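You operate a simulated robot arm through the tools that you are given. There is no shell and no other tool. Be economical: measure what you need, move in short steps, check, and stop when the job is done.

You run a simulated robot arm. Do the job below in one go: nothing can be reset, and whatever is moved stays where it is left.

TASK
Blow the dust off the long workbench with the nozzle at 3 bar.
Fine: open the red valve lever, set the black pipe dial by the gauge; nozzle back in its holder, valve closed again, hose not vented. Set down upright: air nozzle.
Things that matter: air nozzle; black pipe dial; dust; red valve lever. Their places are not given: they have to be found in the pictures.

It is judged by the outcome, as a careful person would: the job done as asked, and still so three seconds after it is handed in. It fails if anything else is knocked over, pushed out of place, dropped, spilled or broken.

THE ROBOT
A 7-joint arm with a two-finger parallel gripper, fixed in place. Base frame: the origin is at the foot of the arm, x ahead of it, y to its left, z up. Readings come in m, rad, newtons and seconds.
With the tool pointing down near the work surface it reaches from about 0.32 to 0.74 m from the base axis. Its first joint turns from -2.007 to 2.007 rad. Payload 3.91 kg.
The tool frame sits at the grasp point between the pads (the TCP): z along the fingers, y along the line on which they close. The tips reach 0.03 m beyond it. Largest opening 0.11 m; finger width 0.02, thickness 0.01; the body of the gripper, 0.048 by 0.112 m, starts 0.055 m behind the TCP.
Orientation is that of the tool frame in the base frame, as a unit quaternion [w, x, y, z]. With the fingers straight down and closing along the base's y, the tool's x points along the base's -x, its y along +y and its z along -z.

THE INTERFACE
- The arm moves only by the tool apply_moves. Its argument "rows" is a list of rows, each an object of numbers (a shift or turn left out is 0, a gripper value left out holds the last): "tx", "ty", "tz": the shift along the base's x, y, z in units of 40 mm (1.0 is 40 mm); "ax", "ay", "az": the turn, a rotation vector about the base's x, y, z in units of 4 degrees (1.0 is 4 degrees); "fingers": the gripper command, from -1 (shut) to 1 (fully open), values between in proportion. In form: [{"tx": .., "ty": .., "tz": .., "ax": .., "ay": .., "az": .., "fingers": ..}, ...]. A call has 1 to 12 rows; each row shifts and turns the commanded pose from where the row before left it. A call with a number of a shift or a turn outside -1 to 1 is refused whole. A row lasts 0.2 s, in which the tool goes at most 0.05 m and 0.15 rad; a call with a longer step from one row to the next is refused whole, and so is a gripper value outside its range. Where a pose cannot be reached the arm comes as near as it can. A force on the tool above 40 N (or 10 N above the force at the start of the call, whichever is more), or a blocked arm, ends the call early, and 0.2 s more pass. Each finger travels about 0.108 m/s and halts on what it meets, pressing with about 41 N; the grip force reading is that of the motor and also rises with nothing between the fingers. The clock runs only during rows and for 0.2 s after the last one: add rows that do not move to give the fingers time. The reply holds the time, the measured pose of the TCP, the force on the tool along the base axes, the opening and the grip force, in the units named above and with some noise, with the torque about the TCP (base axes, N m) and any sound that the robot's microphone picked up, and new pictures: "views" is both (left out), scene, wrist or none.
- Cameras (640 x 400 px; columns grow to the right, rows downward): "scene" is fixed at [0.401, -0.6498, 1.2177]; the picture's right is [1.00, 0.06, 0.00], its down [0.01, -0.10, -0.99] and it looks along [-0.06, 0.99, -0.10] (base axes); focal length 314 px, centre (320, 200). "wrist" rides on the gripper at [0.072, 0.017, -0.103] in the tool frame; the picture's right is [-0.23, 0.97, 0.00], its down [-0.76, -0.18, -0.62] and it looks along [-0.61, -0.14, 0.78] (tool axes); focal length 222 px, centre (320, 200).
- move_column(by): slides the trunk up (or, below 0, down) by that many m; the arm rides with it, the base frame stays. It gives what a move gives, with no picture.
- probe_pixels(camera, pixels): for up to 12 pixels [column, row] of the newest picture of that camera ("zoom" is the newest enlarged one), the place [x, y, z] in the base frame of the surface seen there, good to about 0.002 m. It takes no simulated time.
- close_up(camera, box): a new picture of the part [left, top, right, bottom] of that camera's present view, enlarged. It takes no simulated time.
- close_job(): hands the job in; it is judged then, once.

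Keep the steps short. Do not move on a guess: measure, check each grasp and each placing, and mend mistakes. In all there are 80 turns and 200 pictures (those below and enlarged ones count). Leave the gripper open and the arm clear of the work at the hand-in unless told otherwise, and finish with a single line.

The tools are called after "Emit:" as a command line: name --argument value ..., lists and objects as JSON in quotes. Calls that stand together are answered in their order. apply_moves: Moves the arm, as the interface text tells. Its arguments: {"type":"object","properties":{"rows":{"type":"array"},"views":{"type":"string","enum":["both","scene","wrist","none"]}},"required":["rows"]} The other tools are called the same way: move_column (by) slides the trunk up or down; probe_pixels (camera, pixels) gives the place of the surface under pixels of a picture; close_up (camera, box) takes an enlarged picture of a part of a camera's view; close_job () hands the job in.

At the start:

```text
t: 0.0
tool_pos: [0.2032, 0.3244, 1.3323]
tcp_rot: [0.0, 0.0, 1.0, 0.001]
force: [0.7, -0.3, 0.4]
moment: [0.0, -0.01, 0.03]
opening: 0.1101
grasp_force: 0.2
trunk travel left (down, up): [-0.58, 0.41]
```

scene: 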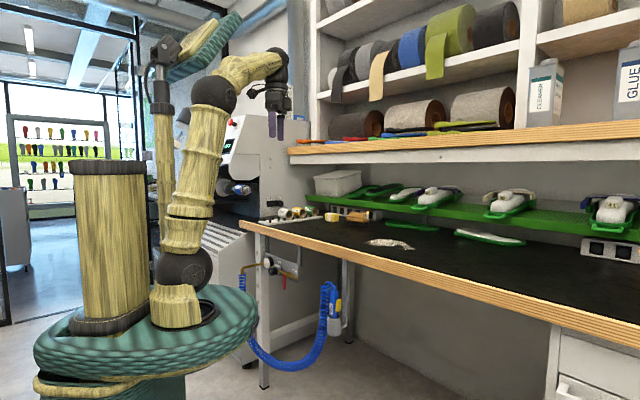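
wrist: 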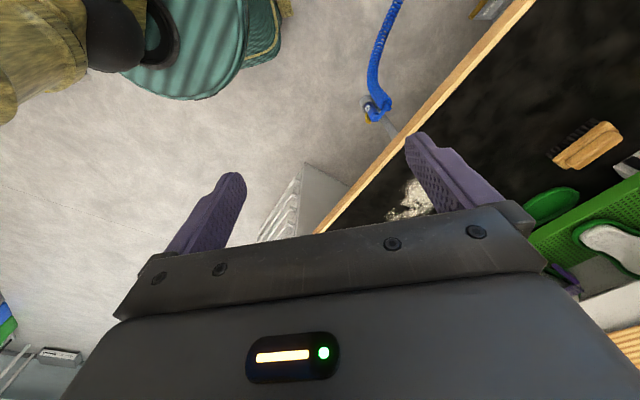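

I see a workbench with a dust pile near (390,243), pipe fittings with gauge near (275,265), and a blue hose with a nozzle near (333,300). I'll enlarge these.

Emit:
close_up --camera "scene" --box '[235, 240, 315, 290]'

Emit:
close_up --camera "scene" --box '[300, 270, 364, 350]'

Emit:
close_up --camera "scene" --box '[240, 160, 560, 360]'

Emit:
probe_pixels --camera "scene" --pixels '[[268, 262], [275, 270], [292, 268], [284, 282], [328, 288], [334, 300], [334, 325], [338, 308], [390, 243], [365, 243], [412, 246], [300, 240]]'

```text
8.00 times, centred on (275, 265) of scene
```

zoom: 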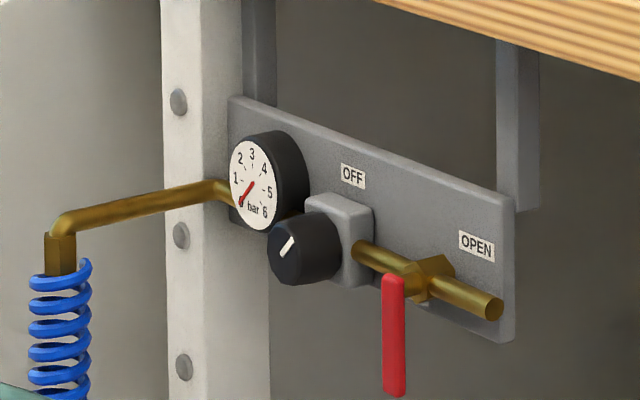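

```text
5.00 times, centred on (332, 310) of scene
```

zoom: 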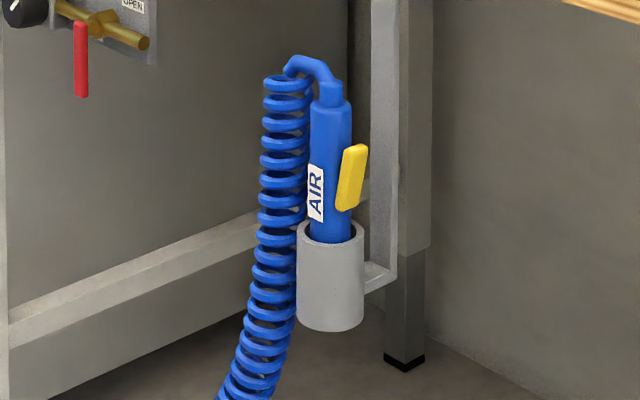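

```text
2.00 times, centred on (400, 260) of scene
```

zoom: 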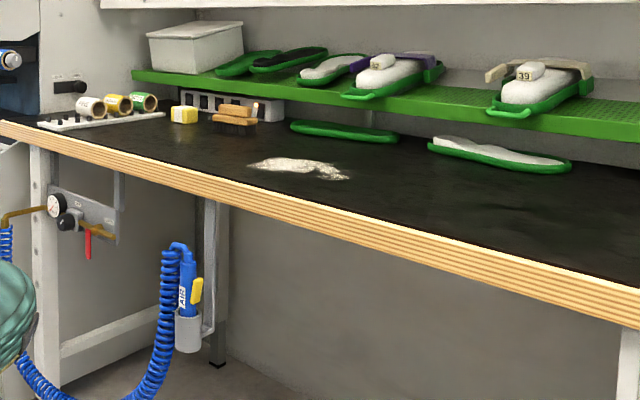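

```text
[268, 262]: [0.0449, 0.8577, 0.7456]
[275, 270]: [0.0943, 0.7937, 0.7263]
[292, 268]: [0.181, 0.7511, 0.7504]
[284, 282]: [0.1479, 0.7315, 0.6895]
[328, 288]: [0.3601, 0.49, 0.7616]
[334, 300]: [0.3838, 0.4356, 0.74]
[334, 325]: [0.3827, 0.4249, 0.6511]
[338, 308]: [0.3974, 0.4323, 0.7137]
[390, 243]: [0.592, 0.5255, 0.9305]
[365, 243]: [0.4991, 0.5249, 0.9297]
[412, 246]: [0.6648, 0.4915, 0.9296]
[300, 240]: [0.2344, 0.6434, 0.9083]
```

The red lever hangs down, across the pipe (closed); the dial sits left of it, and the gauge shows 0. I need exact geometry of the panel, lever, and dial.

Emit:
close_up --camera "scene" --box '[251, 250, 307, 285]'

```text
11.43 times, centred on (279, 268) of scene
```

zoom: 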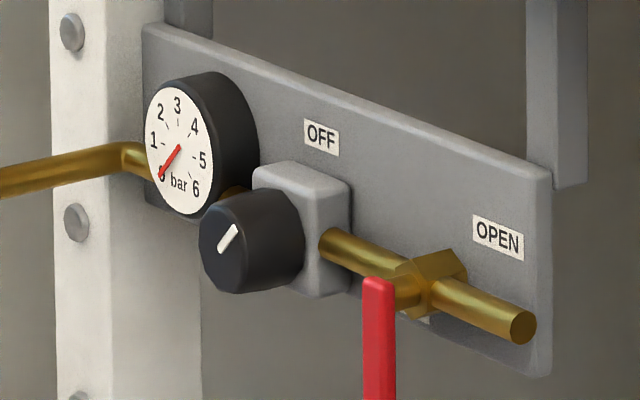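

Emit:
probe_pixels --camera "zoom" --pixels '[[160, 40], [540, 185], [540, 360], [498, 238], [322, 135], [520, 325], [440, 270], [440, 295], [405, 292], [378, 290], [378, 340], [378, 395]]'

Emit:
probe_pixels --camera "zoom" --pixels '[[235, 230], [215, 240], [220, 275], [250, 210], [270, 240], [300, 240], [330, 240], [285, 170], [180, 140], [225, 110], [340, 250], [270, 270]]'

Emit:
probe_pixels --camera "scene" --pixels '[[245, 222], [240, 223], [300, 234], [420, 265], [560, 304], [283, 290], [330, 292], [333, 313], [341, 302], [346, 306], [347, 325], [325, 322]]'

```text
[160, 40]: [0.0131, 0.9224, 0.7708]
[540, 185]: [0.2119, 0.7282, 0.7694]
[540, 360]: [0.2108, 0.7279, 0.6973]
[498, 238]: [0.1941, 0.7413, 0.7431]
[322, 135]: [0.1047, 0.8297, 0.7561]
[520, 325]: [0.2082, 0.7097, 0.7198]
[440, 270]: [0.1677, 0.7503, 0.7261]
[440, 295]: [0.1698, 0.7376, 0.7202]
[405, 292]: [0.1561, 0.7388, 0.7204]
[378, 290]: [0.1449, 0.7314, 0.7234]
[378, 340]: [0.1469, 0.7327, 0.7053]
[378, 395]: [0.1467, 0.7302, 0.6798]
```

```text
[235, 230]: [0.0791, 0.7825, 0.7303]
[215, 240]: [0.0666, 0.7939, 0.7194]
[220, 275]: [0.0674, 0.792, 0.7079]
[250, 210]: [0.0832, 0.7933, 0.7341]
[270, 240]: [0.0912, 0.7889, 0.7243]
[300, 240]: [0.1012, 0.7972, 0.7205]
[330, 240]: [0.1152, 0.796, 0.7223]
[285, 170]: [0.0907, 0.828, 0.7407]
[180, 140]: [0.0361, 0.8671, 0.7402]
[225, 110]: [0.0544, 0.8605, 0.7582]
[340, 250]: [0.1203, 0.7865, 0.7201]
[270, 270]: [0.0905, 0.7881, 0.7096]
```

```text
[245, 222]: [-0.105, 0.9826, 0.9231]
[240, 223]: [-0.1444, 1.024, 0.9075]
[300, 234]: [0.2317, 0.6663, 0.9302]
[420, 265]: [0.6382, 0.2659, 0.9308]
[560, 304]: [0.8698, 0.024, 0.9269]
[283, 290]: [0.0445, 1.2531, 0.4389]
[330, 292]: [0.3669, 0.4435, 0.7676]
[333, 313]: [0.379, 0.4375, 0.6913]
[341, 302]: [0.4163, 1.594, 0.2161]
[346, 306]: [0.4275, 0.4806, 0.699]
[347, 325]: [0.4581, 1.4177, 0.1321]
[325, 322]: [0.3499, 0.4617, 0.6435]
```

The panel faces the arm at 45° (normal along (−.7,−.7)); the bench edge is at x+y≈0.90. Now I look at the nozzle and dust closely.

Emit:
close_up --camera "scene" --box '[346, 226, 442, 286]'

Emit:
close_up --camera "scene" --box '[308, 276, 364, 342]'

```text
6.67 times, centred on (394, 256) of scene
```

zoom: 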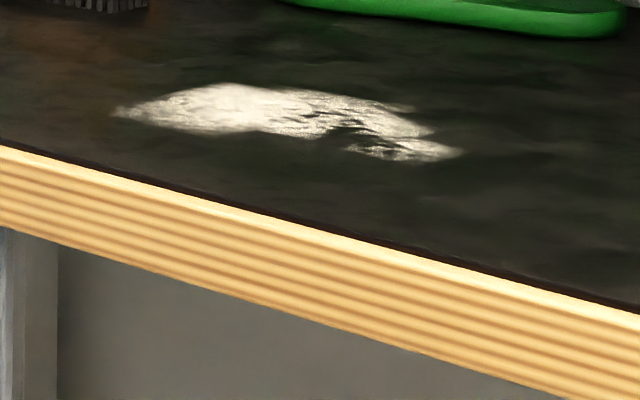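

```text
6.06 times, centred on (336, 309) of scene
```

zoom: 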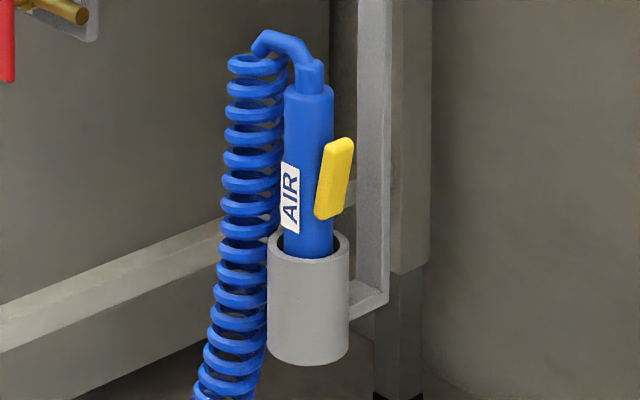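

Emit:
probe_pixels --camera "zoom" --pixels '[[310, 95], [290, 150], [308, 150], [326, 130], [340, 150], [330, 200], [348, 190], [310, 245], [310, 300], [275, 290], [342, 290], [320, 210]]'

Emit:
probe_pixels --camera "zoom" --pixels '[[310, 70], [275, 40], [255, 60], [250, 150], [235, 250], [370, 295], [370, 100], [308, 228], [308, 360], [288, 200], [345, 145], [300, 250]]'

```text
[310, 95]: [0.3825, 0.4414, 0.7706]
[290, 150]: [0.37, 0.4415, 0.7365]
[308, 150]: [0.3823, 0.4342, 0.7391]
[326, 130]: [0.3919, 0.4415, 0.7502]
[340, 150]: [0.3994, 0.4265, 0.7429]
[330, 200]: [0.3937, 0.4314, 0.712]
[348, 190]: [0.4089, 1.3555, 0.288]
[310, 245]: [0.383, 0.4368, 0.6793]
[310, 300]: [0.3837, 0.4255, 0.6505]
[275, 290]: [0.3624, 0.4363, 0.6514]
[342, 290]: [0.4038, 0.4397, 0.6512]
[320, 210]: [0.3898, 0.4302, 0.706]
```

```text
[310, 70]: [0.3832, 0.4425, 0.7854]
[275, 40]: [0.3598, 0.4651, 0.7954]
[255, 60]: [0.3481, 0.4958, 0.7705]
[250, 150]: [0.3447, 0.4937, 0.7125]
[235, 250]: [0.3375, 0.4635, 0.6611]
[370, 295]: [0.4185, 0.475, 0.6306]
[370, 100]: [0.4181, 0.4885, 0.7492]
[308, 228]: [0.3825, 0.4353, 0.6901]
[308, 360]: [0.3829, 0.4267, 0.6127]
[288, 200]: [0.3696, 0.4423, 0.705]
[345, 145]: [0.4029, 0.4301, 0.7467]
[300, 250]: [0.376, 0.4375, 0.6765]
```

Plan: lower the trunk, turn the tool horizontal facing the panel (along +x+y), open the lever, set the dial, then take the nozzle. First I yaw 45° and lower the trunk.

Emit:
apply_moves --rows '[{"az": 0.9375, "ty": 0.2}, {"az": 0.9375, "ty": 0.2}, {"az": 0.9375, "ty": 0.2}, {"az": 0.9375, "ty": 0.2}, {"az": 0.9375, "ty": 0.2}, {"az": 0.9375, "ty": 0.2}, {"az": 0.9375, "ty": 0.2}, {"az": 0.9375, "ty": 0.2}, {"az": 0.9375, "ty": 0.2}, {"az": 0.9375, "ty": 0.2}, {"az": 0.9375, "ty": 0.2}, {"az": 0.9375, "ty": 0.2}]' --views "none"

Emit:
move_column --by -0.25

```text
t: 2.6
tool_pos: [0.2003, 0.3932, 1.3177]
tcp_rot: [0.003, -0.291, 0.957, 0.003]
force: [0.6, 0.0, 0.5]
moment: [0.01, -0.02, -0.02]
opening: 0.1102
grasp_force: 0.0
out of reach, approached as far as the arm can: row 4, 6, 8, 10, 12
trunk travel left (down, up): [-0.58, 0.41]
```

```text
t: 5.2
tool_pos: [0.2, 0.3917, 1.0683]
tcp_rot: [0.002, -0.289, 0.957, 0.003]
force: [0.8, 0.8, 0.4]
moment: [0.01, -0.01, 0.06]
opening: 0.1101
grasp_force: 0.1
trunk travel left (down, up): [-0.33, 0.66]
```

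Reach was limited there with the tool down; the yaw is about 34°. Now I pitch the tool up to horizontal while going forward and down.

Emit:
apply_moves --rows '[{"ax": 0.8, "ay": -0.8, "tz": -0.4, "ty": 0.2}, {"ax": 0.8, "ay": -0.8, "tz": -0.4, "ty": 0.2}, {"ax": 0.8, "ay": -0.8, "tz": -0.4, "ty": 0.2}, {"ax": 0.8, "ay": -0.8, "tz": -0.4, "ty": 0.2}, {"ax": 0.8, "ay": -0.8, "tz": -0.4, "ty": 0.2}, {"ax": 0.8, "ay": -0.8, "tz": -0.4, "ty": 0.2}, {"ax": 0.8, "ay": -0.8, "tz": -0.4, "ty": 0.2}, {"ax": 0.8, "ay": -0.8, "tz": -0.4, "ty": 0.2}, {"ax": 0.8, "ay": -0.8, "tz": -0.4, "ty": 0.2}, {"ax": 0.8, "ay": -0.8, "tz": -0.4, "ty": 0.2}]' --views "both"

```text
t: 7.4
tool_pos: [0.1999, 0.473, 0.9077]
tcp_rot: [0.342, -0.268, 0.881, 0.185]
force: [-0.1, 0.1, -0.3]
moment: [-0.02, 0.0, 0.01]
opening: 0.1102
grasp_force: 0.0
trunk travel left (down, up): [-0.33, 0.66]
```

scene: 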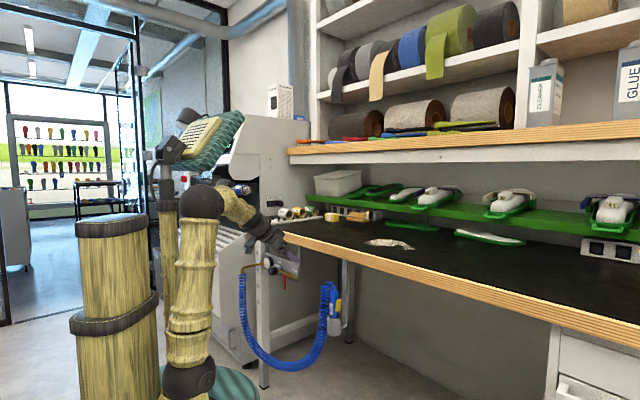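
wrist: 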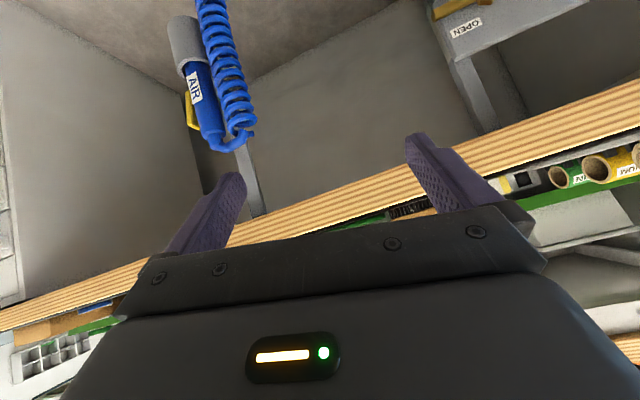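

Moves are relative to the true pose. Before rotating the rest, I check where the hose's left strand hangs so the forearm stays clear.

Emit:
probe_pixels --camera "scene" --pixels '[[242, 276], [243, 310], [250, 340], [270, 362], [300, 362], [322, 330], [244, 266], [264, 262]]'

Emit:
apply_moves --rows '[{"ax": 0.534, "ay": -0.881, "az": 0.094, "tz": -0.2}, {"ax": 0.534, "ay": -0.881, "az": 0.094, "tz": -0.2}, {"ax": 0.534, "ay": -0.881, "az": 0.094, "tz": -0.2}, {"ax": 0.534, "ay": -0.881, "az": 0.094, "tz": -0.2}, {"ax": 0.534, "ay": -0.881, "az": 0.094, "tz": -0.2}, {"ax": 0.534, "ay": -0.881, "az": 0.094, "tz": -0.2}, {"ax": 0.534, "ay": -0.881, "az": 0.094, "tz": -0.2}, {"ax": 0.534, "ay": -0.881, "az": 0.094, "tz": -0.2}, {"ax": 0.534, "ay": -0.881, "az": 0.094, "tz": -0.2}, {"ax": 0.534, "ay": -0.881, "az": 0.094, "tz": -0.2}, {"ax": 0.534, "ay": -0.881, "az": 0.094, "tz": -0.2}]'

```text
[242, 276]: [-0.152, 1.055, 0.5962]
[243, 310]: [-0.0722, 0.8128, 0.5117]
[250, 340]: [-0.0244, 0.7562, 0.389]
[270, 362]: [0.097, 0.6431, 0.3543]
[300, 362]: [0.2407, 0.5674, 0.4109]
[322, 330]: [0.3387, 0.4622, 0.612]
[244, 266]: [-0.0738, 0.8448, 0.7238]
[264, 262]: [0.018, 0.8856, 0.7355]
```

```text
t: 9.8
tool_pos: [0.2011, 0.4711, 0.8212]
tcp_rot: [0.653, -0.271, 0.654, 0.271]
force: [-0.5, 0.5, 0.4]
moment: [0.0, 0.03, 0.0]
opening: 0.11
grasp_force: 0.0
trunk travel left (down, up): [-0.33, 0.66]
```

scene: 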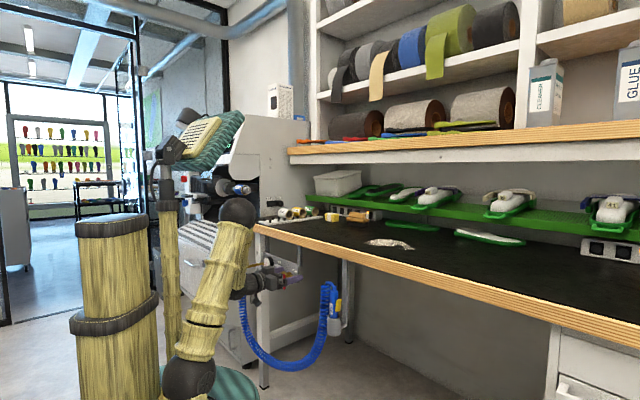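
wrist: 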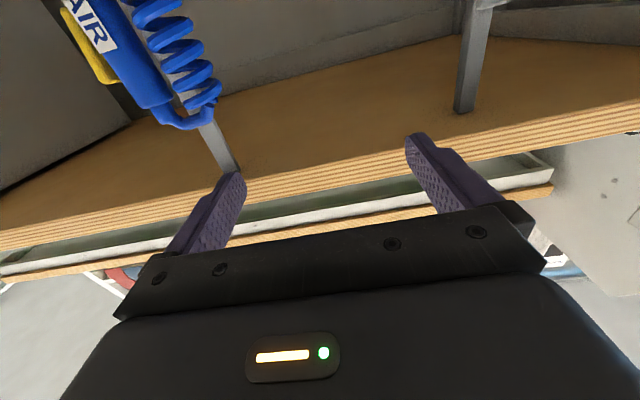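

Orientation is exactly horizontal toward the panel. Next I move left to a standoff in front of the lever, closing the fingers to push it.

Emit:
apply_moves --rows '[{"tx": -0.461, "ty": 0.558, "tz": -0.337, "fingers": -1}, {"tx": -0.461, "ty": 0.558, "tz": -0.337}, {"tx": -0.461, "ty": 0.558, "tz": -0.337}, {"tx": -0.461, "ty": 0.558, "tz": -0.337}, {"tx": -0.461, "ty": 0.558, "tz": -0.337}, {"tx": -0.461, "ty": 0.558, "tz": -0.337}, {"tx": -0.461, "ty": 0.558, "tz": -0.337}, {"tx": -0.461, "ty": 0.558, "tz": -0.337}, {"tx": -0.461, "ty": 0.558, "tz": -0.337}]'

```text
t: 11.8
tool_pos: [0.0369, 0.6745, 0.6999]
tcp_rot: [0.652, -0.271, 0.654, 0.27]
force: [-0.7, -0.1, -0.4]
moment: [0.01, 0.01, 0.01]
opening: 0.0
grasp_force: 37.9
trunk travel left (down, up): [-0.33, 0.66]
```

scene: 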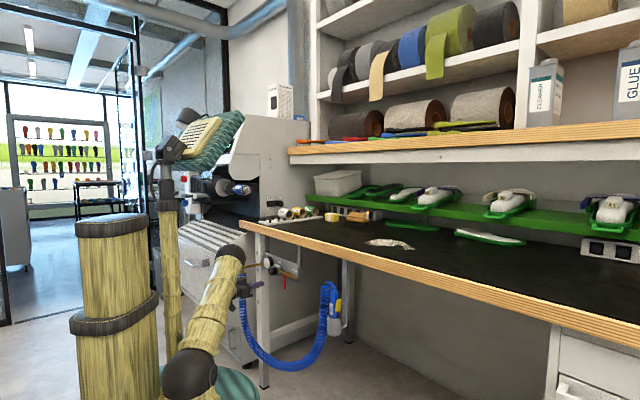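
wrist: 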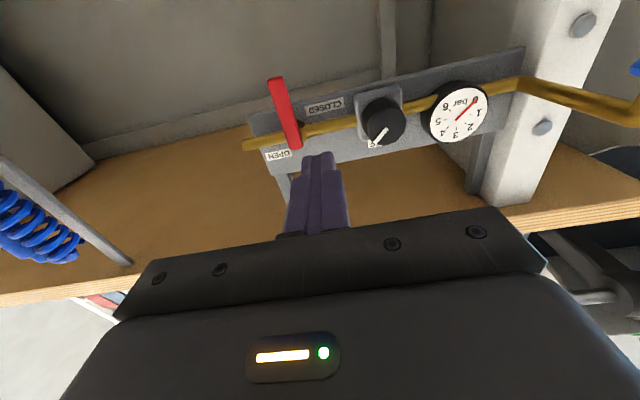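

The wrist camera sees the panel (upside down), now including a CLOSED label. I'll enlarge and measure.

Emit:
close_up --camera "wrist" --box '[232, 55, 536, 245]'

Emit:
probe_pixels --camera "wrist" --pixels '[[279, 85], [286, 110], [293, 138], [297, 146], [299, 130], [282, 130], [325, 105], [280, 155], [248, 144], [316, 128], [385, 122], [380, 134]]'

Emit:
probe_pixels --camera "wrist" --pixels '[[365, 122], [402, 118], [382, 142], [384, 102], [374, 144], [455, 110], [272, 100], [290, 80], [388, 130], [372, 110], [395, 138], [405, 128]]'

```text
2.11 times, centred on (384, 150) of wrist
```

zoom: 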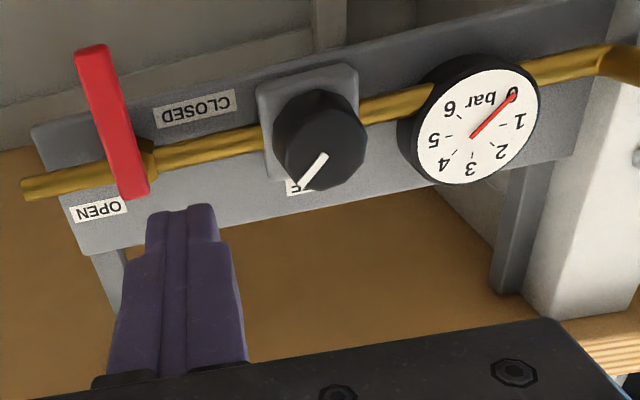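

```text
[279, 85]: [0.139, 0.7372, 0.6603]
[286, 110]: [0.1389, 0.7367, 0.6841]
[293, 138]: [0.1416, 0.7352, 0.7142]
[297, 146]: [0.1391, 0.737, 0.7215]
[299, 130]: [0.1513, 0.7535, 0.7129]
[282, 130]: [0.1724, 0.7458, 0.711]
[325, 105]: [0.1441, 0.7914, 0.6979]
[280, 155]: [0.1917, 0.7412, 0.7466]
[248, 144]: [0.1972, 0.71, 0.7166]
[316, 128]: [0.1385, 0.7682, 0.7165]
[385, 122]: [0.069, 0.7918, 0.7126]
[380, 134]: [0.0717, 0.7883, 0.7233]
```

```text
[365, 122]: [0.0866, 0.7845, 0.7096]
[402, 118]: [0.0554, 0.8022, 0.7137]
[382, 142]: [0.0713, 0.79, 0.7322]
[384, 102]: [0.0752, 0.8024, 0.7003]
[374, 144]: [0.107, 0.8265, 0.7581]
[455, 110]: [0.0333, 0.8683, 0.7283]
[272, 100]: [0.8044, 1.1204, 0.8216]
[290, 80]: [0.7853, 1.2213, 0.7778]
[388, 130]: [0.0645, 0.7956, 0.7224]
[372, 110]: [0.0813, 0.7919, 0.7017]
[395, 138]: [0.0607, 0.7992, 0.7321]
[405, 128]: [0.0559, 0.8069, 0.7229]
```

Lever centre is at u≈−0.419 (along panel), pivot z≈0.72, tip z≈0.657; it must swing right towards OPEN. I put the closed fingertips on its left side and check.

Emit:
apply_moves --rows '[{"tx": 0.14, "ty": -0.14, "tz": -0.625}, {"tx": 0.455, "ty": 0.455}, {"tx": 0.455, "ty": 0.455}, {"tx": 0.455, "ty": 0.455}, {"tx": 0.455, "ty": 0.455}]' --views "wrist"

```text
t: 13.0
tool_pos: [0.1139, 0.7408, 0.6736]
tcp_rot: [0.652, -0.271, 0.655, 0.27]
force: [0.2, -0.2, 0.7]
moment: [0.01, -0.02, 0.01]
opening: 0.0
grasp_force: 37.6
trunk travel left (down, up): [-0.33, 0.66]
```

wrist: 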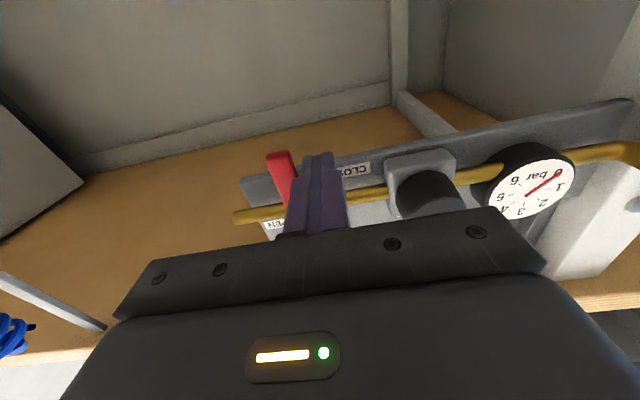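

Fingertips are just left of the lever. Now I push along the arc to swing it right and up to OPEN.

Emit:
apply_moves --rows '[{"tx": 0.177, "ty": -0.177, "tz": -0.037}, {"tx": 0.177, "ty": -0.177, "tz": -0.037}, {"tx": 0.181, "ty": -0.181, "tz": 0.026}, {"tx": 0.181, "ty": -0.181, "tz": 0.026}, {"tx": 0.167, "ty": -0.167, "tz": 0.155}, {"tx": 0.167, "ty": -0.167, "tz": 0.155}, {"tx": 0.088, "ty": -0.088, "tz": 0.215}, {"tx": 0.088, "ty": -0.088, "tz": 0.215}]' --views "wrist"

```text
t: 14.8
tool_pos: [0.1632, 0.6915, 0.7006]
tcp_rot: [0.651, -0.272, 0.655, 0.269]
force: [-1.7, 1.5, -7.1]
moment: [-0.11, 0.06, -0.03]
opening: 0.0
grasp_force: 37.7
trunk travel left (down, up): [-0.33, 0.66]
```

wrist: 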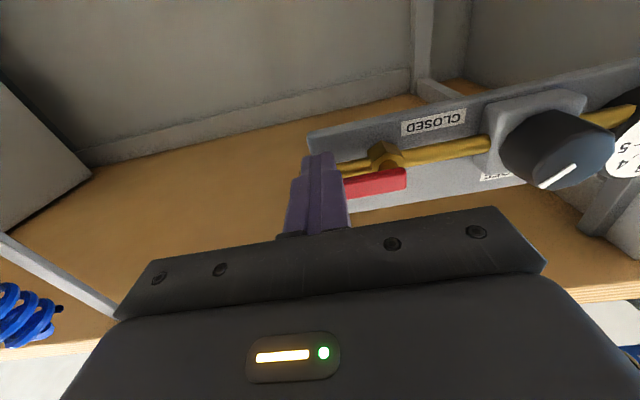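

The lever now lies along the pipe with 7 N reaction. I nudge up 4 mm more, then relieve and back out to look.

Emit:
apply_moves --rows '[{"tz": 0.1}, {"tz": -0.4}, {"tx": -0.455, "ty": -0.455}, {"tx": -0.455, "ty": -0.455}, {"tx": -0.455, "ty": -0.455}, {"tx": -0.6, "ty": 0.6}, {"tx": -0.2, "ty": 0.2}]' --views "both"

Emit:
close_up --camera "wrist" --box '[232, 30, 568, 240]'

```text
t: 16.4
tool_pos: [0.0748, 0.6683, 0.691]
tcp_rot: [0.652, -0.271, 0.654, 0.271]
force: [-0.1, 0.3, -0.7]
moment: [0.0, -0.01, 0.0]
opening: 0.0001
grasp_force: 37.9
trunk travel left (down, up): [-0.33, 0.66]
```

scene: 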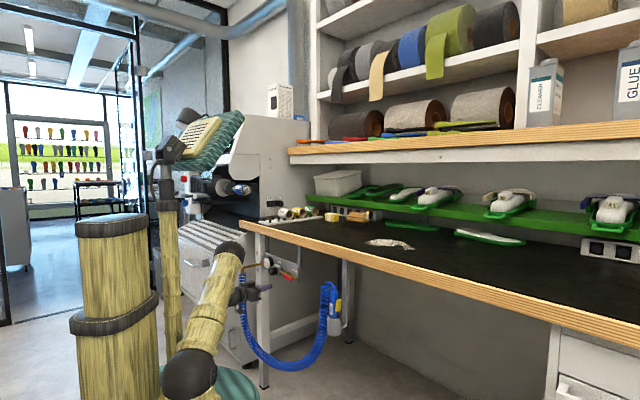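
wrist: 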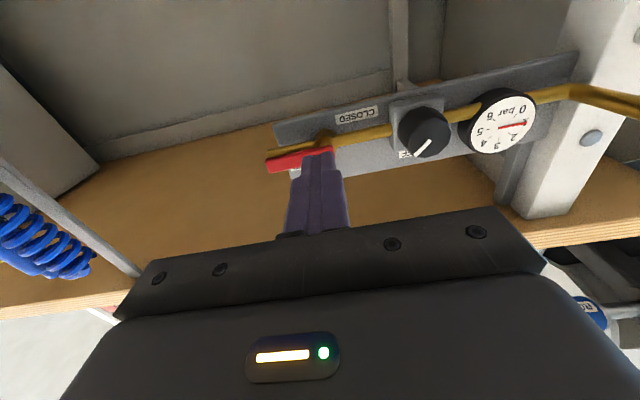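

```text
1.90 times, centred on (400, 135) of wrist
```

zoom: 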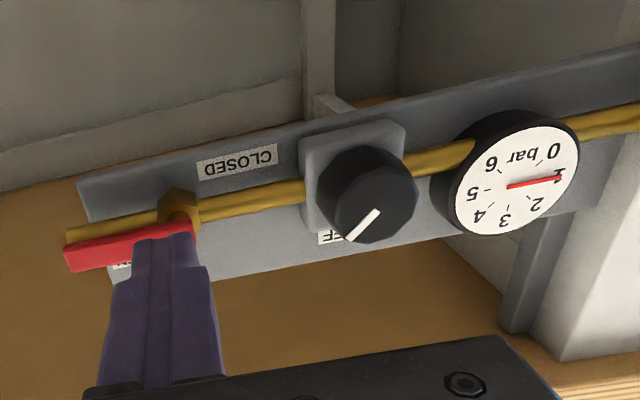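

The gauge now reads about 1 bar; the valve is open. I measure the dial's face for the grasp.

Emit:
probe_pixels --camera "zoom" --pixels '[[340, 205], [347, 225], [362, 238], [385, 238], [405, 222], [414, 205], [414, 185], [400, 172], [375, 172], [352, 182], [380, 205], [350, 165]]'

Emit:
close_up --camera "scene" --box '[251, 250, 307, 285]'

```text
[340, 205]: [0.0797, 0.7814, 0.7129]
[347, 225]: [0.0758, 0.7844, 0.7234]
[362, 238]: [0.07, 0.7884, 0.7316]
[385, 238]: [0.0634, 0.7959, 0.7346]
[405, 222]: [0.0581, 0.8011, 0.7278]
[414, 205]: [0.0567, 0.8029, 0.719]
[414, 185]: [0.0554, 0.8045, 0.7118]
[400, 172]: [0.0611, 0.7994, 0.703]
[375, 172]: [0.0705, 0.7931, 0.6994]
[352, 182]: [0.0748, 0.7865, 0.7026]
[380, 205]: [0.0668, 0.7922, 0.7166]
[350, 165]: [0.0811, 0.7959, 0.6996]
```

```text
11.43 times, centred on (279, 268) of scene
```

zoom: 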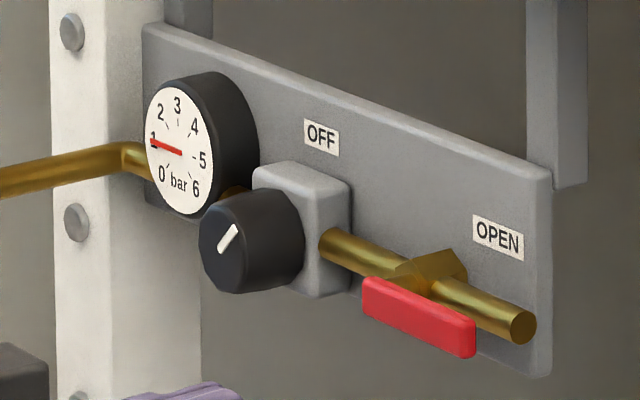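

Lever is OPEN, gauge at 1 bar, and the scene camera sees the gauge. Dial centre: u≈−0.513, z≈0.717, radius 0.0175. I'll come up to it with fingers about 6 cm open.

Emit:
apply_moves --rows '[{"tx": -0.55, "ty": 0.55, "tz": 0.217, "fingers": 0.09}, {"tx": -0.55, "ty": 0.55, "tz": 0.217}, {"tx": -0.55, "ty": 0.55, "tz": 0.217}, {"tx": 0.442, "ty": 0.442}, {"tx": 0.442, "ty": 0.442}, {"tx": 0.442, "ty": 0.442}]' --views "wrist"

Emit:
close_up --camera "scene" --box '[235, 240, 315, 290]'

```text
t: 17.8
tool_pos: [0.0652, 0.7881, 0.7169]
tcp_rot: [0.652, -0.271, 0.654, 0.271]
force: [-0.2, -0.1, 0.0]
moment: [-0.03, 0.01, -0.01]
opening: 0.0601
grasp_force: 0.0
trunk travel left (down, up): [-0.33, 0.66]
```

wrist: 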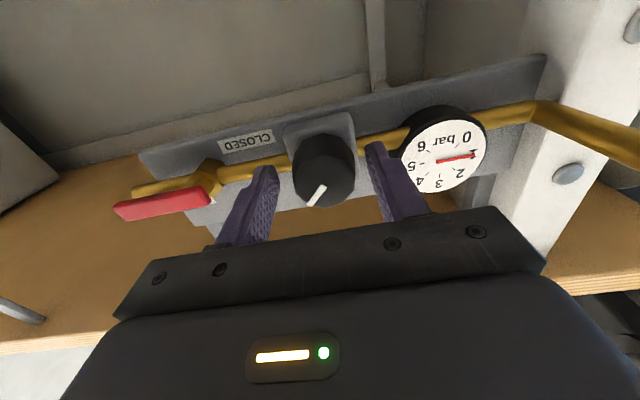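

```text
8.00 times, centred on (275, 265) of scene
```

zoom: 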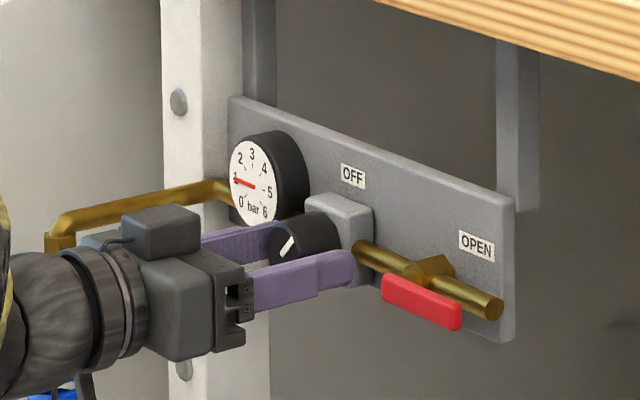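

Fingers straddle the dial and the gauge stays visible in the wrist picture. I close on the dial, then turn clockwise about 17° to see the effect.

Emit:
apply_moves --rows '[{"fingers": -1}, {}, {}]' --views "none"

Emit:
apply_moves --rows '[{"ax": 0.75, "ay": 0.75}, {"ax": 0.75, "ay": 0.75}, {"ax": 0.75, "ay": 0.75}, {"ax": 0.75, "ay": 0.75}, {}]' --views "both"

Emit:
close_up --camera "wrist" --box '[280, 60, 536, 220]'

```text
t: 18.6
tool_pos: [0.0628, 0.788, 0.7168]
tcp_rot: [0.652, -0.271, 0.654, 0.271]
force: [-8.0, 20.0, 3.7]
moment: [-0.38, 0.35, 0.83]
opening: 0.0404
grasp_force: 45.4
trunk travel left (down, up): [-0.33, 0.66]
```

```text
t: 19.8
tool_pos: [0.0623, 0.7888, 0.7169]
tcp_rot: [0.605, -0.171, 0.687, 0.364]
force: [-7.3, 25.2, 8.2]
moment: [-0.33, 0.29, 0.86]
opening: 0.0405
grasp_force: 45.5
trunk travel left (down, up): [-0.33, 0.66]
```

scene: 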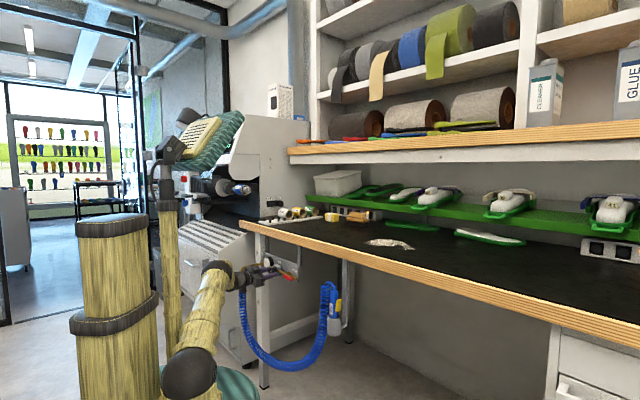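
wrist: 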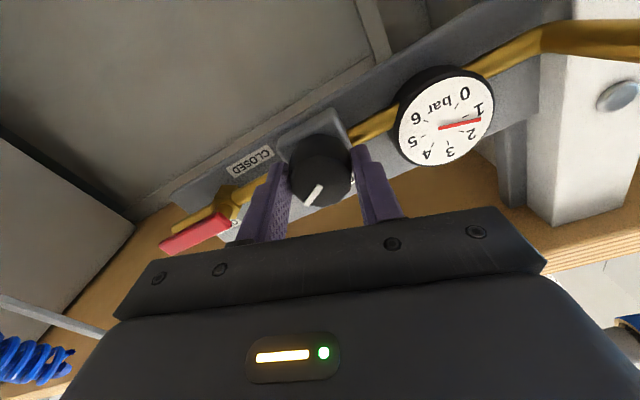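

```text
2.50 times, centred on (408, 140) of wrist
```

zoom: 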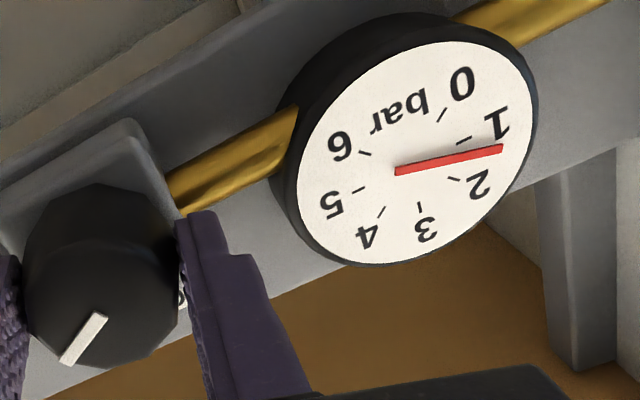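

Turning clockwise raises pressure: gauge ≈1.4–1.5 after ~17°. I ease a sideways force (2 mm) and turn ~45° more.

Emit:
apply_moves --rows '[{"ax": 0.8, "ay": 0.8, "tx": -0.02, "ty": 0.02}, {"ax": 0.8, "ay": 0.8, "tx": -0.015, "ty": 0.015}, {"ax": 0.8, "ay": 0.8}, {"ax": 0.8, "ay": 0.8}, {"ax": 0.8, "ay": 0.8}, {"ax": 0.8, "ay": 0.8}, {"ax": 0.8, "ay": 0.8}, {"ax": 0.8, "ay": 0.8}, {"ax": 0.8, "ay": 0.8}, {"ax": 0.8, "ay": 0.8}, {}]' --views "both"

Emit:
close_up --camera "scene" --box '[251, 250, 307, 285]'

```text
t: 22.2
tool_pos: [0.0645, 0.7886, 0.7171]
tcp_rot: [0.419, 0.107, 0.698, 0.57]
force: [8.6, 17.6, 17.5]
moment: [0.26, -0.26, 0.12]
opening: 0.0402
grasp_force: 45.0
trunk travel left (down, up): [-0.33, 0.66]
```

scene: 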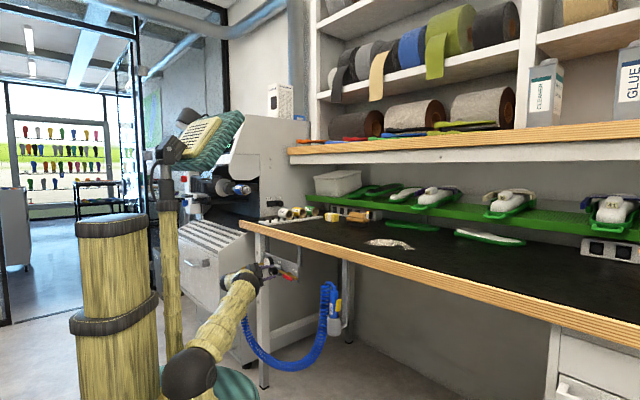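
wrist: 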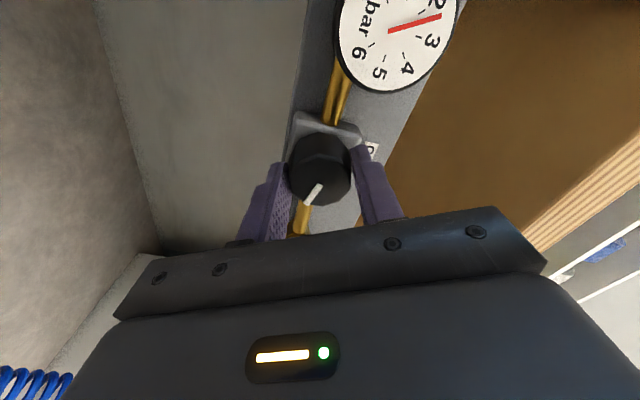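

```text
11.43 times, centred on (279, 268) of scene
```

zoom: 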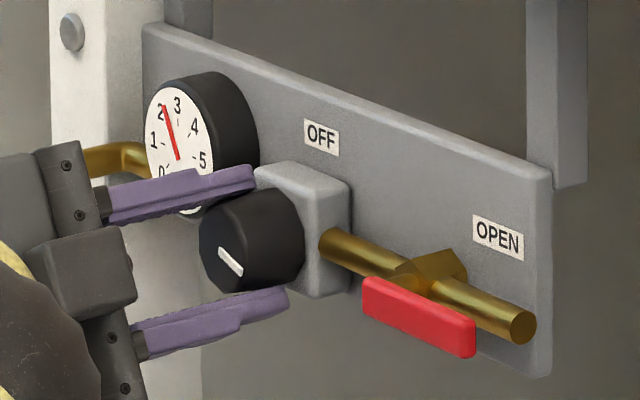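

Emit:
close_up --camera "wrist" --box '[320, 0, 480, 100]'

```text
4.00 times, centred on (400, 50) of wrist
```

zoom: 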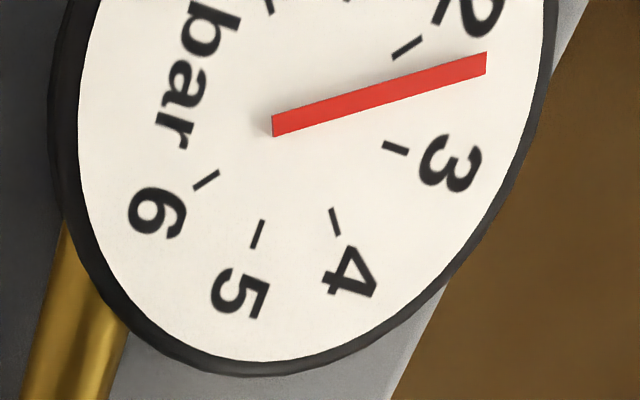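

Needle ≈2.4 bar; the rate is ~0.0225 bar/°. I turn ~23° more and re-read.

Emit:
apply_moves --rows '[{"ax": 0.8, "ay": 0.8}, {"ax": 0.8, "ay": 0.8}, {"ax": 0.8, "ay": 0.8}, {"ax": 0.8, "ay": 0.8}, {"ax": 0.8, "ay": 0.8}, {}]' --views "wrist"

Emit:
close_up --camera "scene" --box '[259, 252, 283, 267]'

Emit:
close_up --camera "wrist" --box '[300, 0, 460, 100]'

```text
t: 22.9
tool_pos: [0.0606, 0.7924, 0.717]
tcp_rot: [0.37, 0.173, 0.694, 0.592]
force: [-0.1, -15.3, 2.5]
moment: [0.43, -0.39, -1.53]
opening: 0.0409
grasp_force: 45.1
out of reach, approached as far as the arm can: row 3
trunk travel left (down, up): [-0.33, 0.66]
stopped in row 3: the force on the tool passed its limit at 46 N (the readings are from after the stop); the commanded pose is now the measured one
```

wrist: 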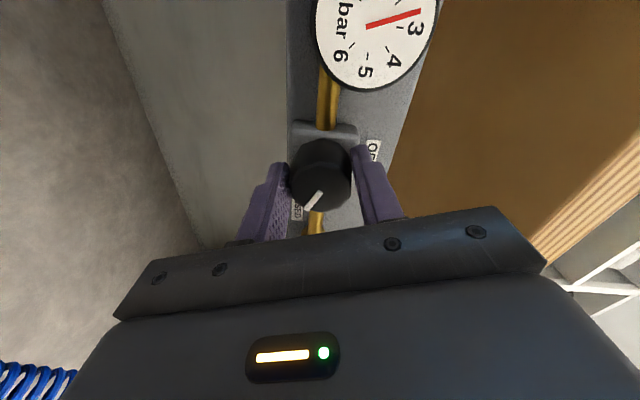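

```text
16.00 times, centred on (271, 260) of scene
```

zoom: 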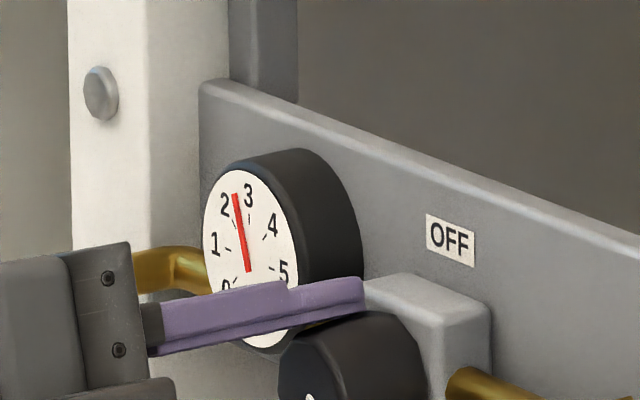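

```text
4.00 times, centred on (380, 50) of wrist
```

zoom: 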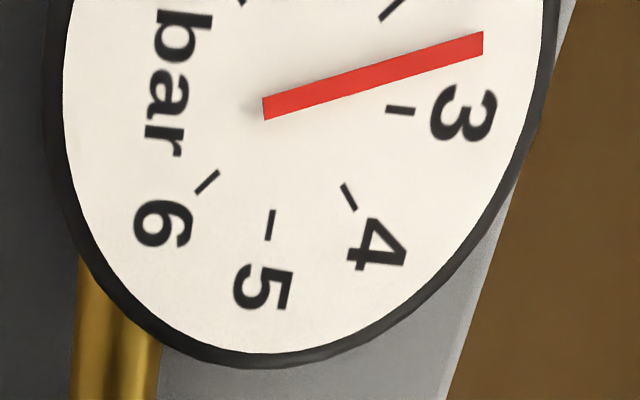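

Wrist limit reached at ≈2.6 bar. I open, rotate back about 50°, and regrip.

Emit:
apply_moves --rows '[{"fingers": 0.15}, {"tx": 0.02, "ty": -0.02}, {"ax": -0.9, "ay": -0.9}, {"ax": -0.9, "ay": -0.9}, {"ax": -0.9, "ay": -0.9}, {"ax": -0.9, "ay": -0.9}, {"ax": -0.9, "ay": -0.9}, {"ax": -0.9, "ay": -0.9}, {"ax": -0.9, "ay": -0.9}, {"ax": -0.9, "ay": -0.9}, {"ax": -0.9, "ay": -0.9}, {"ax": -0.9, "ay": -0.9}]' --views "wrist"

Emit:
close_up --camera "wrist" --box '[240, 20, 560, 220]'

```text
t: 25.5
tool_pos: [0.0624, 0.7932, 0.7149]
tcp_rot: [0.596, -0.138, 0.696, 0.375]
force: [0.1, -0.3, -0.5]
moment: [0.02, 0.0, 0.02]
opening: 0.0635
grasp_force: 0.0
trunk travel left (down, up): [-0.33, 0.66]
```

wrist: 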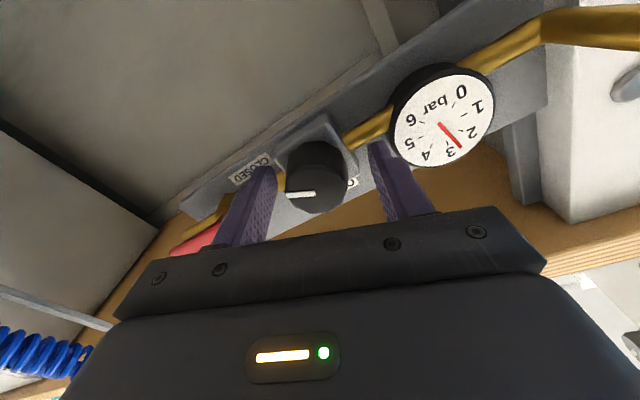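

```text
2.00 times, centred on (400, 120) of wrist
```

zoom: 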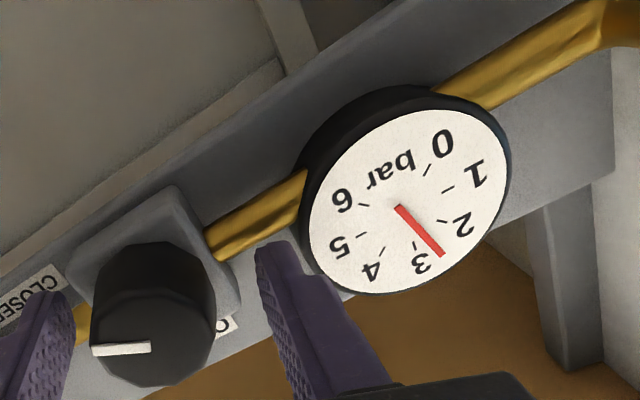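

Reading ≈2.65. I grip again and turn ~14°.

Emit:
apply_moves --rows '[{"fingers": -1}, {}, {}, {"ax": 0.62, "ay": 0.62}, {"ax": 0.62, "ay": 0.62}, {"ax": 0.62, "ay": 0.62}, {"ax": 0.62, "ay": 0.62}, {}]' --views "wrist"

Emit:
close_up --camera "wrist" --box '[360, 40, 520, 140]'

Emit:
close_up --camera "scene" --box '[259, 252, 283, 267]'

```text
t: 27.3
tool_pos: [0.0625, 0.7916, 0.7143]
tcp_rot: [0.542, -0.052, 0.711, 0.444]
force: [16.3, -24.8, -17.0]
moment: [-0.17, 0.4, -1.1]
opening: 0.041
grasp_force: 45.1
trunk travel left (down, up): [-0.33, 0.66]
```

wrist: 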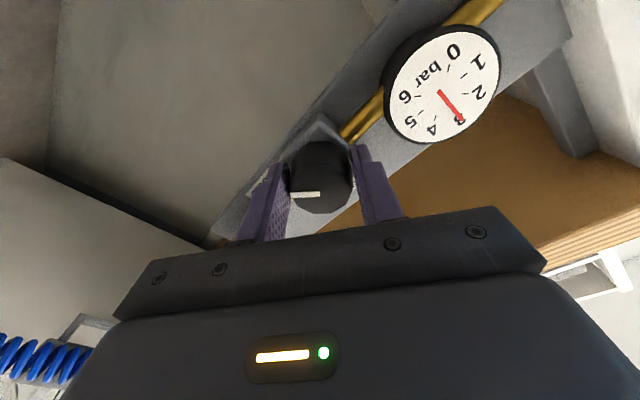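

```text
4.00 times, centred on (440, 90) of wrist
```

zoom: 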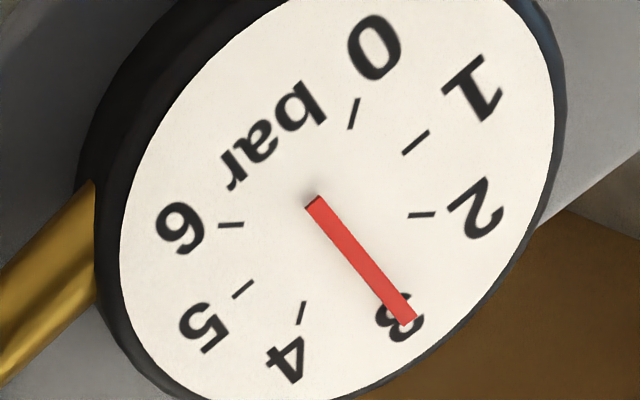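

```text
16.00 times, centred on (271, 260) of scene
```

zoom: 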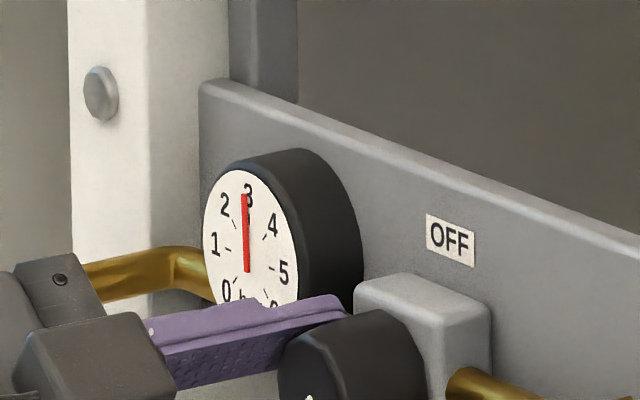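

Needle points at 3. I release, back off straight and re-read from the front.

Emit:
apply_moves --rows '[{"fingers": 0.2}, {}, {"tx": -0.5, "ty": -0.5}, {"tx": -0.5, "ty": -0.5}, {"tx": -0.5, "ty": -0.5}, {"tx": -0.5, "ty": -0.5}, {}]' --views "wrist"

Emit:
close_up --camera "scene" --box '[259, 252, 283, 267]'

Emit:
close_up --camera "wrist" --box '[320, 0, 480, 100]'

```text
t: 29.1
tool_pos: [0.0152, 0.7166, 0.7058]
tcp_rot: [0.556, -0.043, 0.711, 0.428]
force: [-0.3, 0.3, -0.9]
moment: [-0.03, 0.01, -0.02]
opening: 0.0659
grasp_force: 0.0
trunk travel left (down, up): [-0.33, 0.66]
stopped in row 7: the arm was blocked; the commanded pose is now the measured one
```

wrist: 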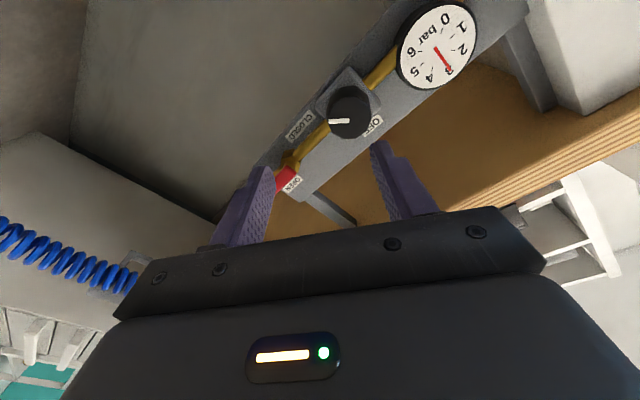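

```text
16.00 times, centred on (271, 260) of scene
```

zoom: 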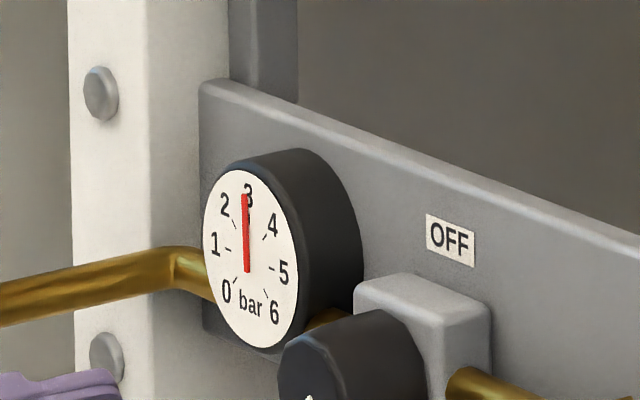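

```text
4.00 times, centred on (400, 50) of wrist
```

zoom: 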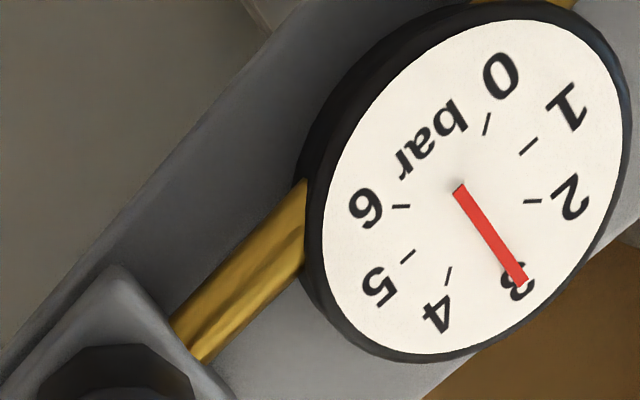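

Gauge reads 3 bar. The arm reported being blocked; I look at the scene for why.

Emit:
close_up --camera "scene" --box '[144, 220, 368, 400]'

```text
2.22 times, centred on (256, 310) of scene
```

zoom: 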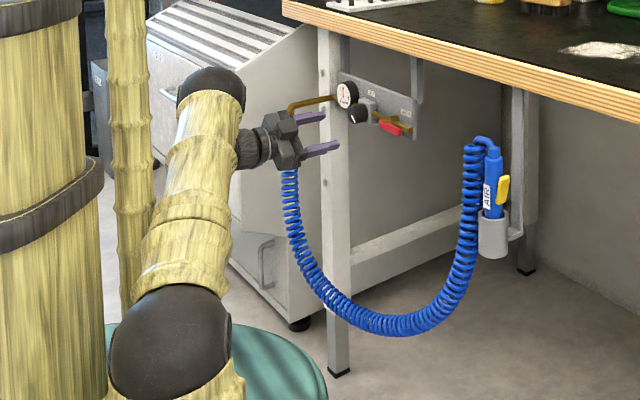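

The arm pose was simply at a wrist limit; nothing is touched. I now rotate back to level and travel to a standoff in front of the nozzle, fingers ~5.6 cm open.

Emit:
apply_moves --rows '[{"tx": 0.568, "ty": -0.767, "tz": 0.061, "ax": -0.51, "ay": -0.498, "az": 0.085, "fingers": 0.02}, {"tx": 0.568, "ty": -0.767, "tz": 0.061, "ax": -0.51, "ay": -0.498, "az": 0.085}, {"tx": 0.568, "ty": -0.767, "tz": 0.061, "ax": -0.51, "ay": -0.498, "az": 0.085}, {"tx": 0.568, "ty": -0.767, "tz": 0.061, "ax": -0.51, "ay": -0.498, "az": 0.085}, {"tx": 0.568, "ty": -0.767, "tz": 0.061, "ax": -0.51, "ay": -0.498, "az": 0.085}, {"tx": 0.568, "ty": -0.767, "tz": 0.061, "ax": -0.51, "ay": -0.498, "az": 0.085}, {"tx": 0.568, "ty": -0.767, "tz": 0.061, "ax": -0.51, "ay": -0.498, "az": 0.085}, {"tx": 0.568, "ty": -0.767, "tz": 0.061, "ax": -0.51, "ay": -0.498, "az": 0.085}, {"tx": 0.568, "ty": -0.767, "tz": 0.061, "ax": -0.51, "ay": -0.498, "az": 0.085}, {"tx": 0.568, "ty": -0.767, "tz": 0.061, "ax": -0.51, "ay": -0.498, "az": 0.085}, {"tx": 0.568, "ty": -0.767, "tz": 0.061, "ax": -0.51, "ay": -0.498, "az": 0.085}, {"tx": 0.568, "ty": -0.767, "tz": 0.061, "ax": -0.51, "ay": -0.498, "az": 0.085}]'

```text
t: 31.7
tool_pos: [0.3023, 0.4091, 0.7358]
tcp_rot: [0.653, -0.271, 0.653, 0.27]
force: [0.0, 0.5, -0.8]
moment: [-0.04, 0.03, -0.01]
opening: 0.0562
grasp_force: 0.0
out of reach, approached as far as the arm can: row 10, 11, 12
trunk travel left (down, up): [-0.33, 0.66]
```

scene: 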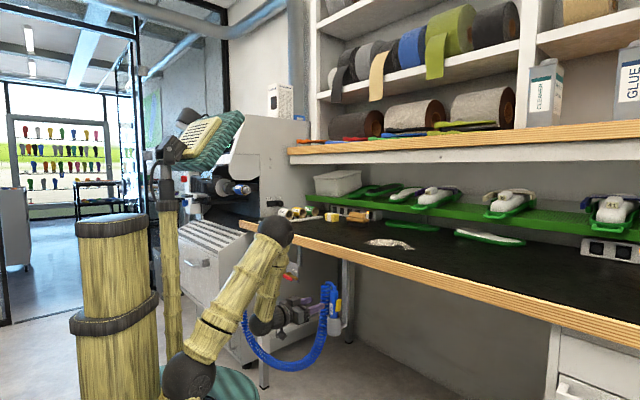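
wrist: 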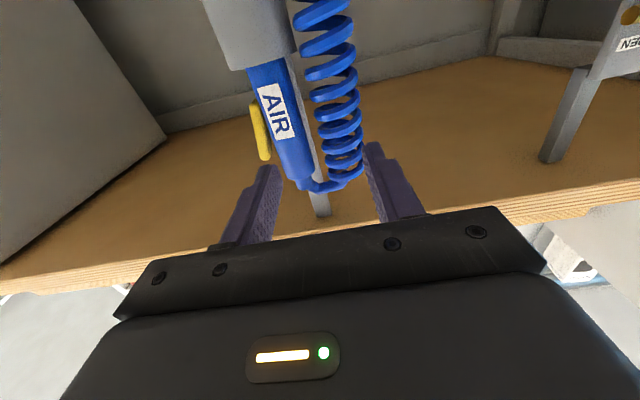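

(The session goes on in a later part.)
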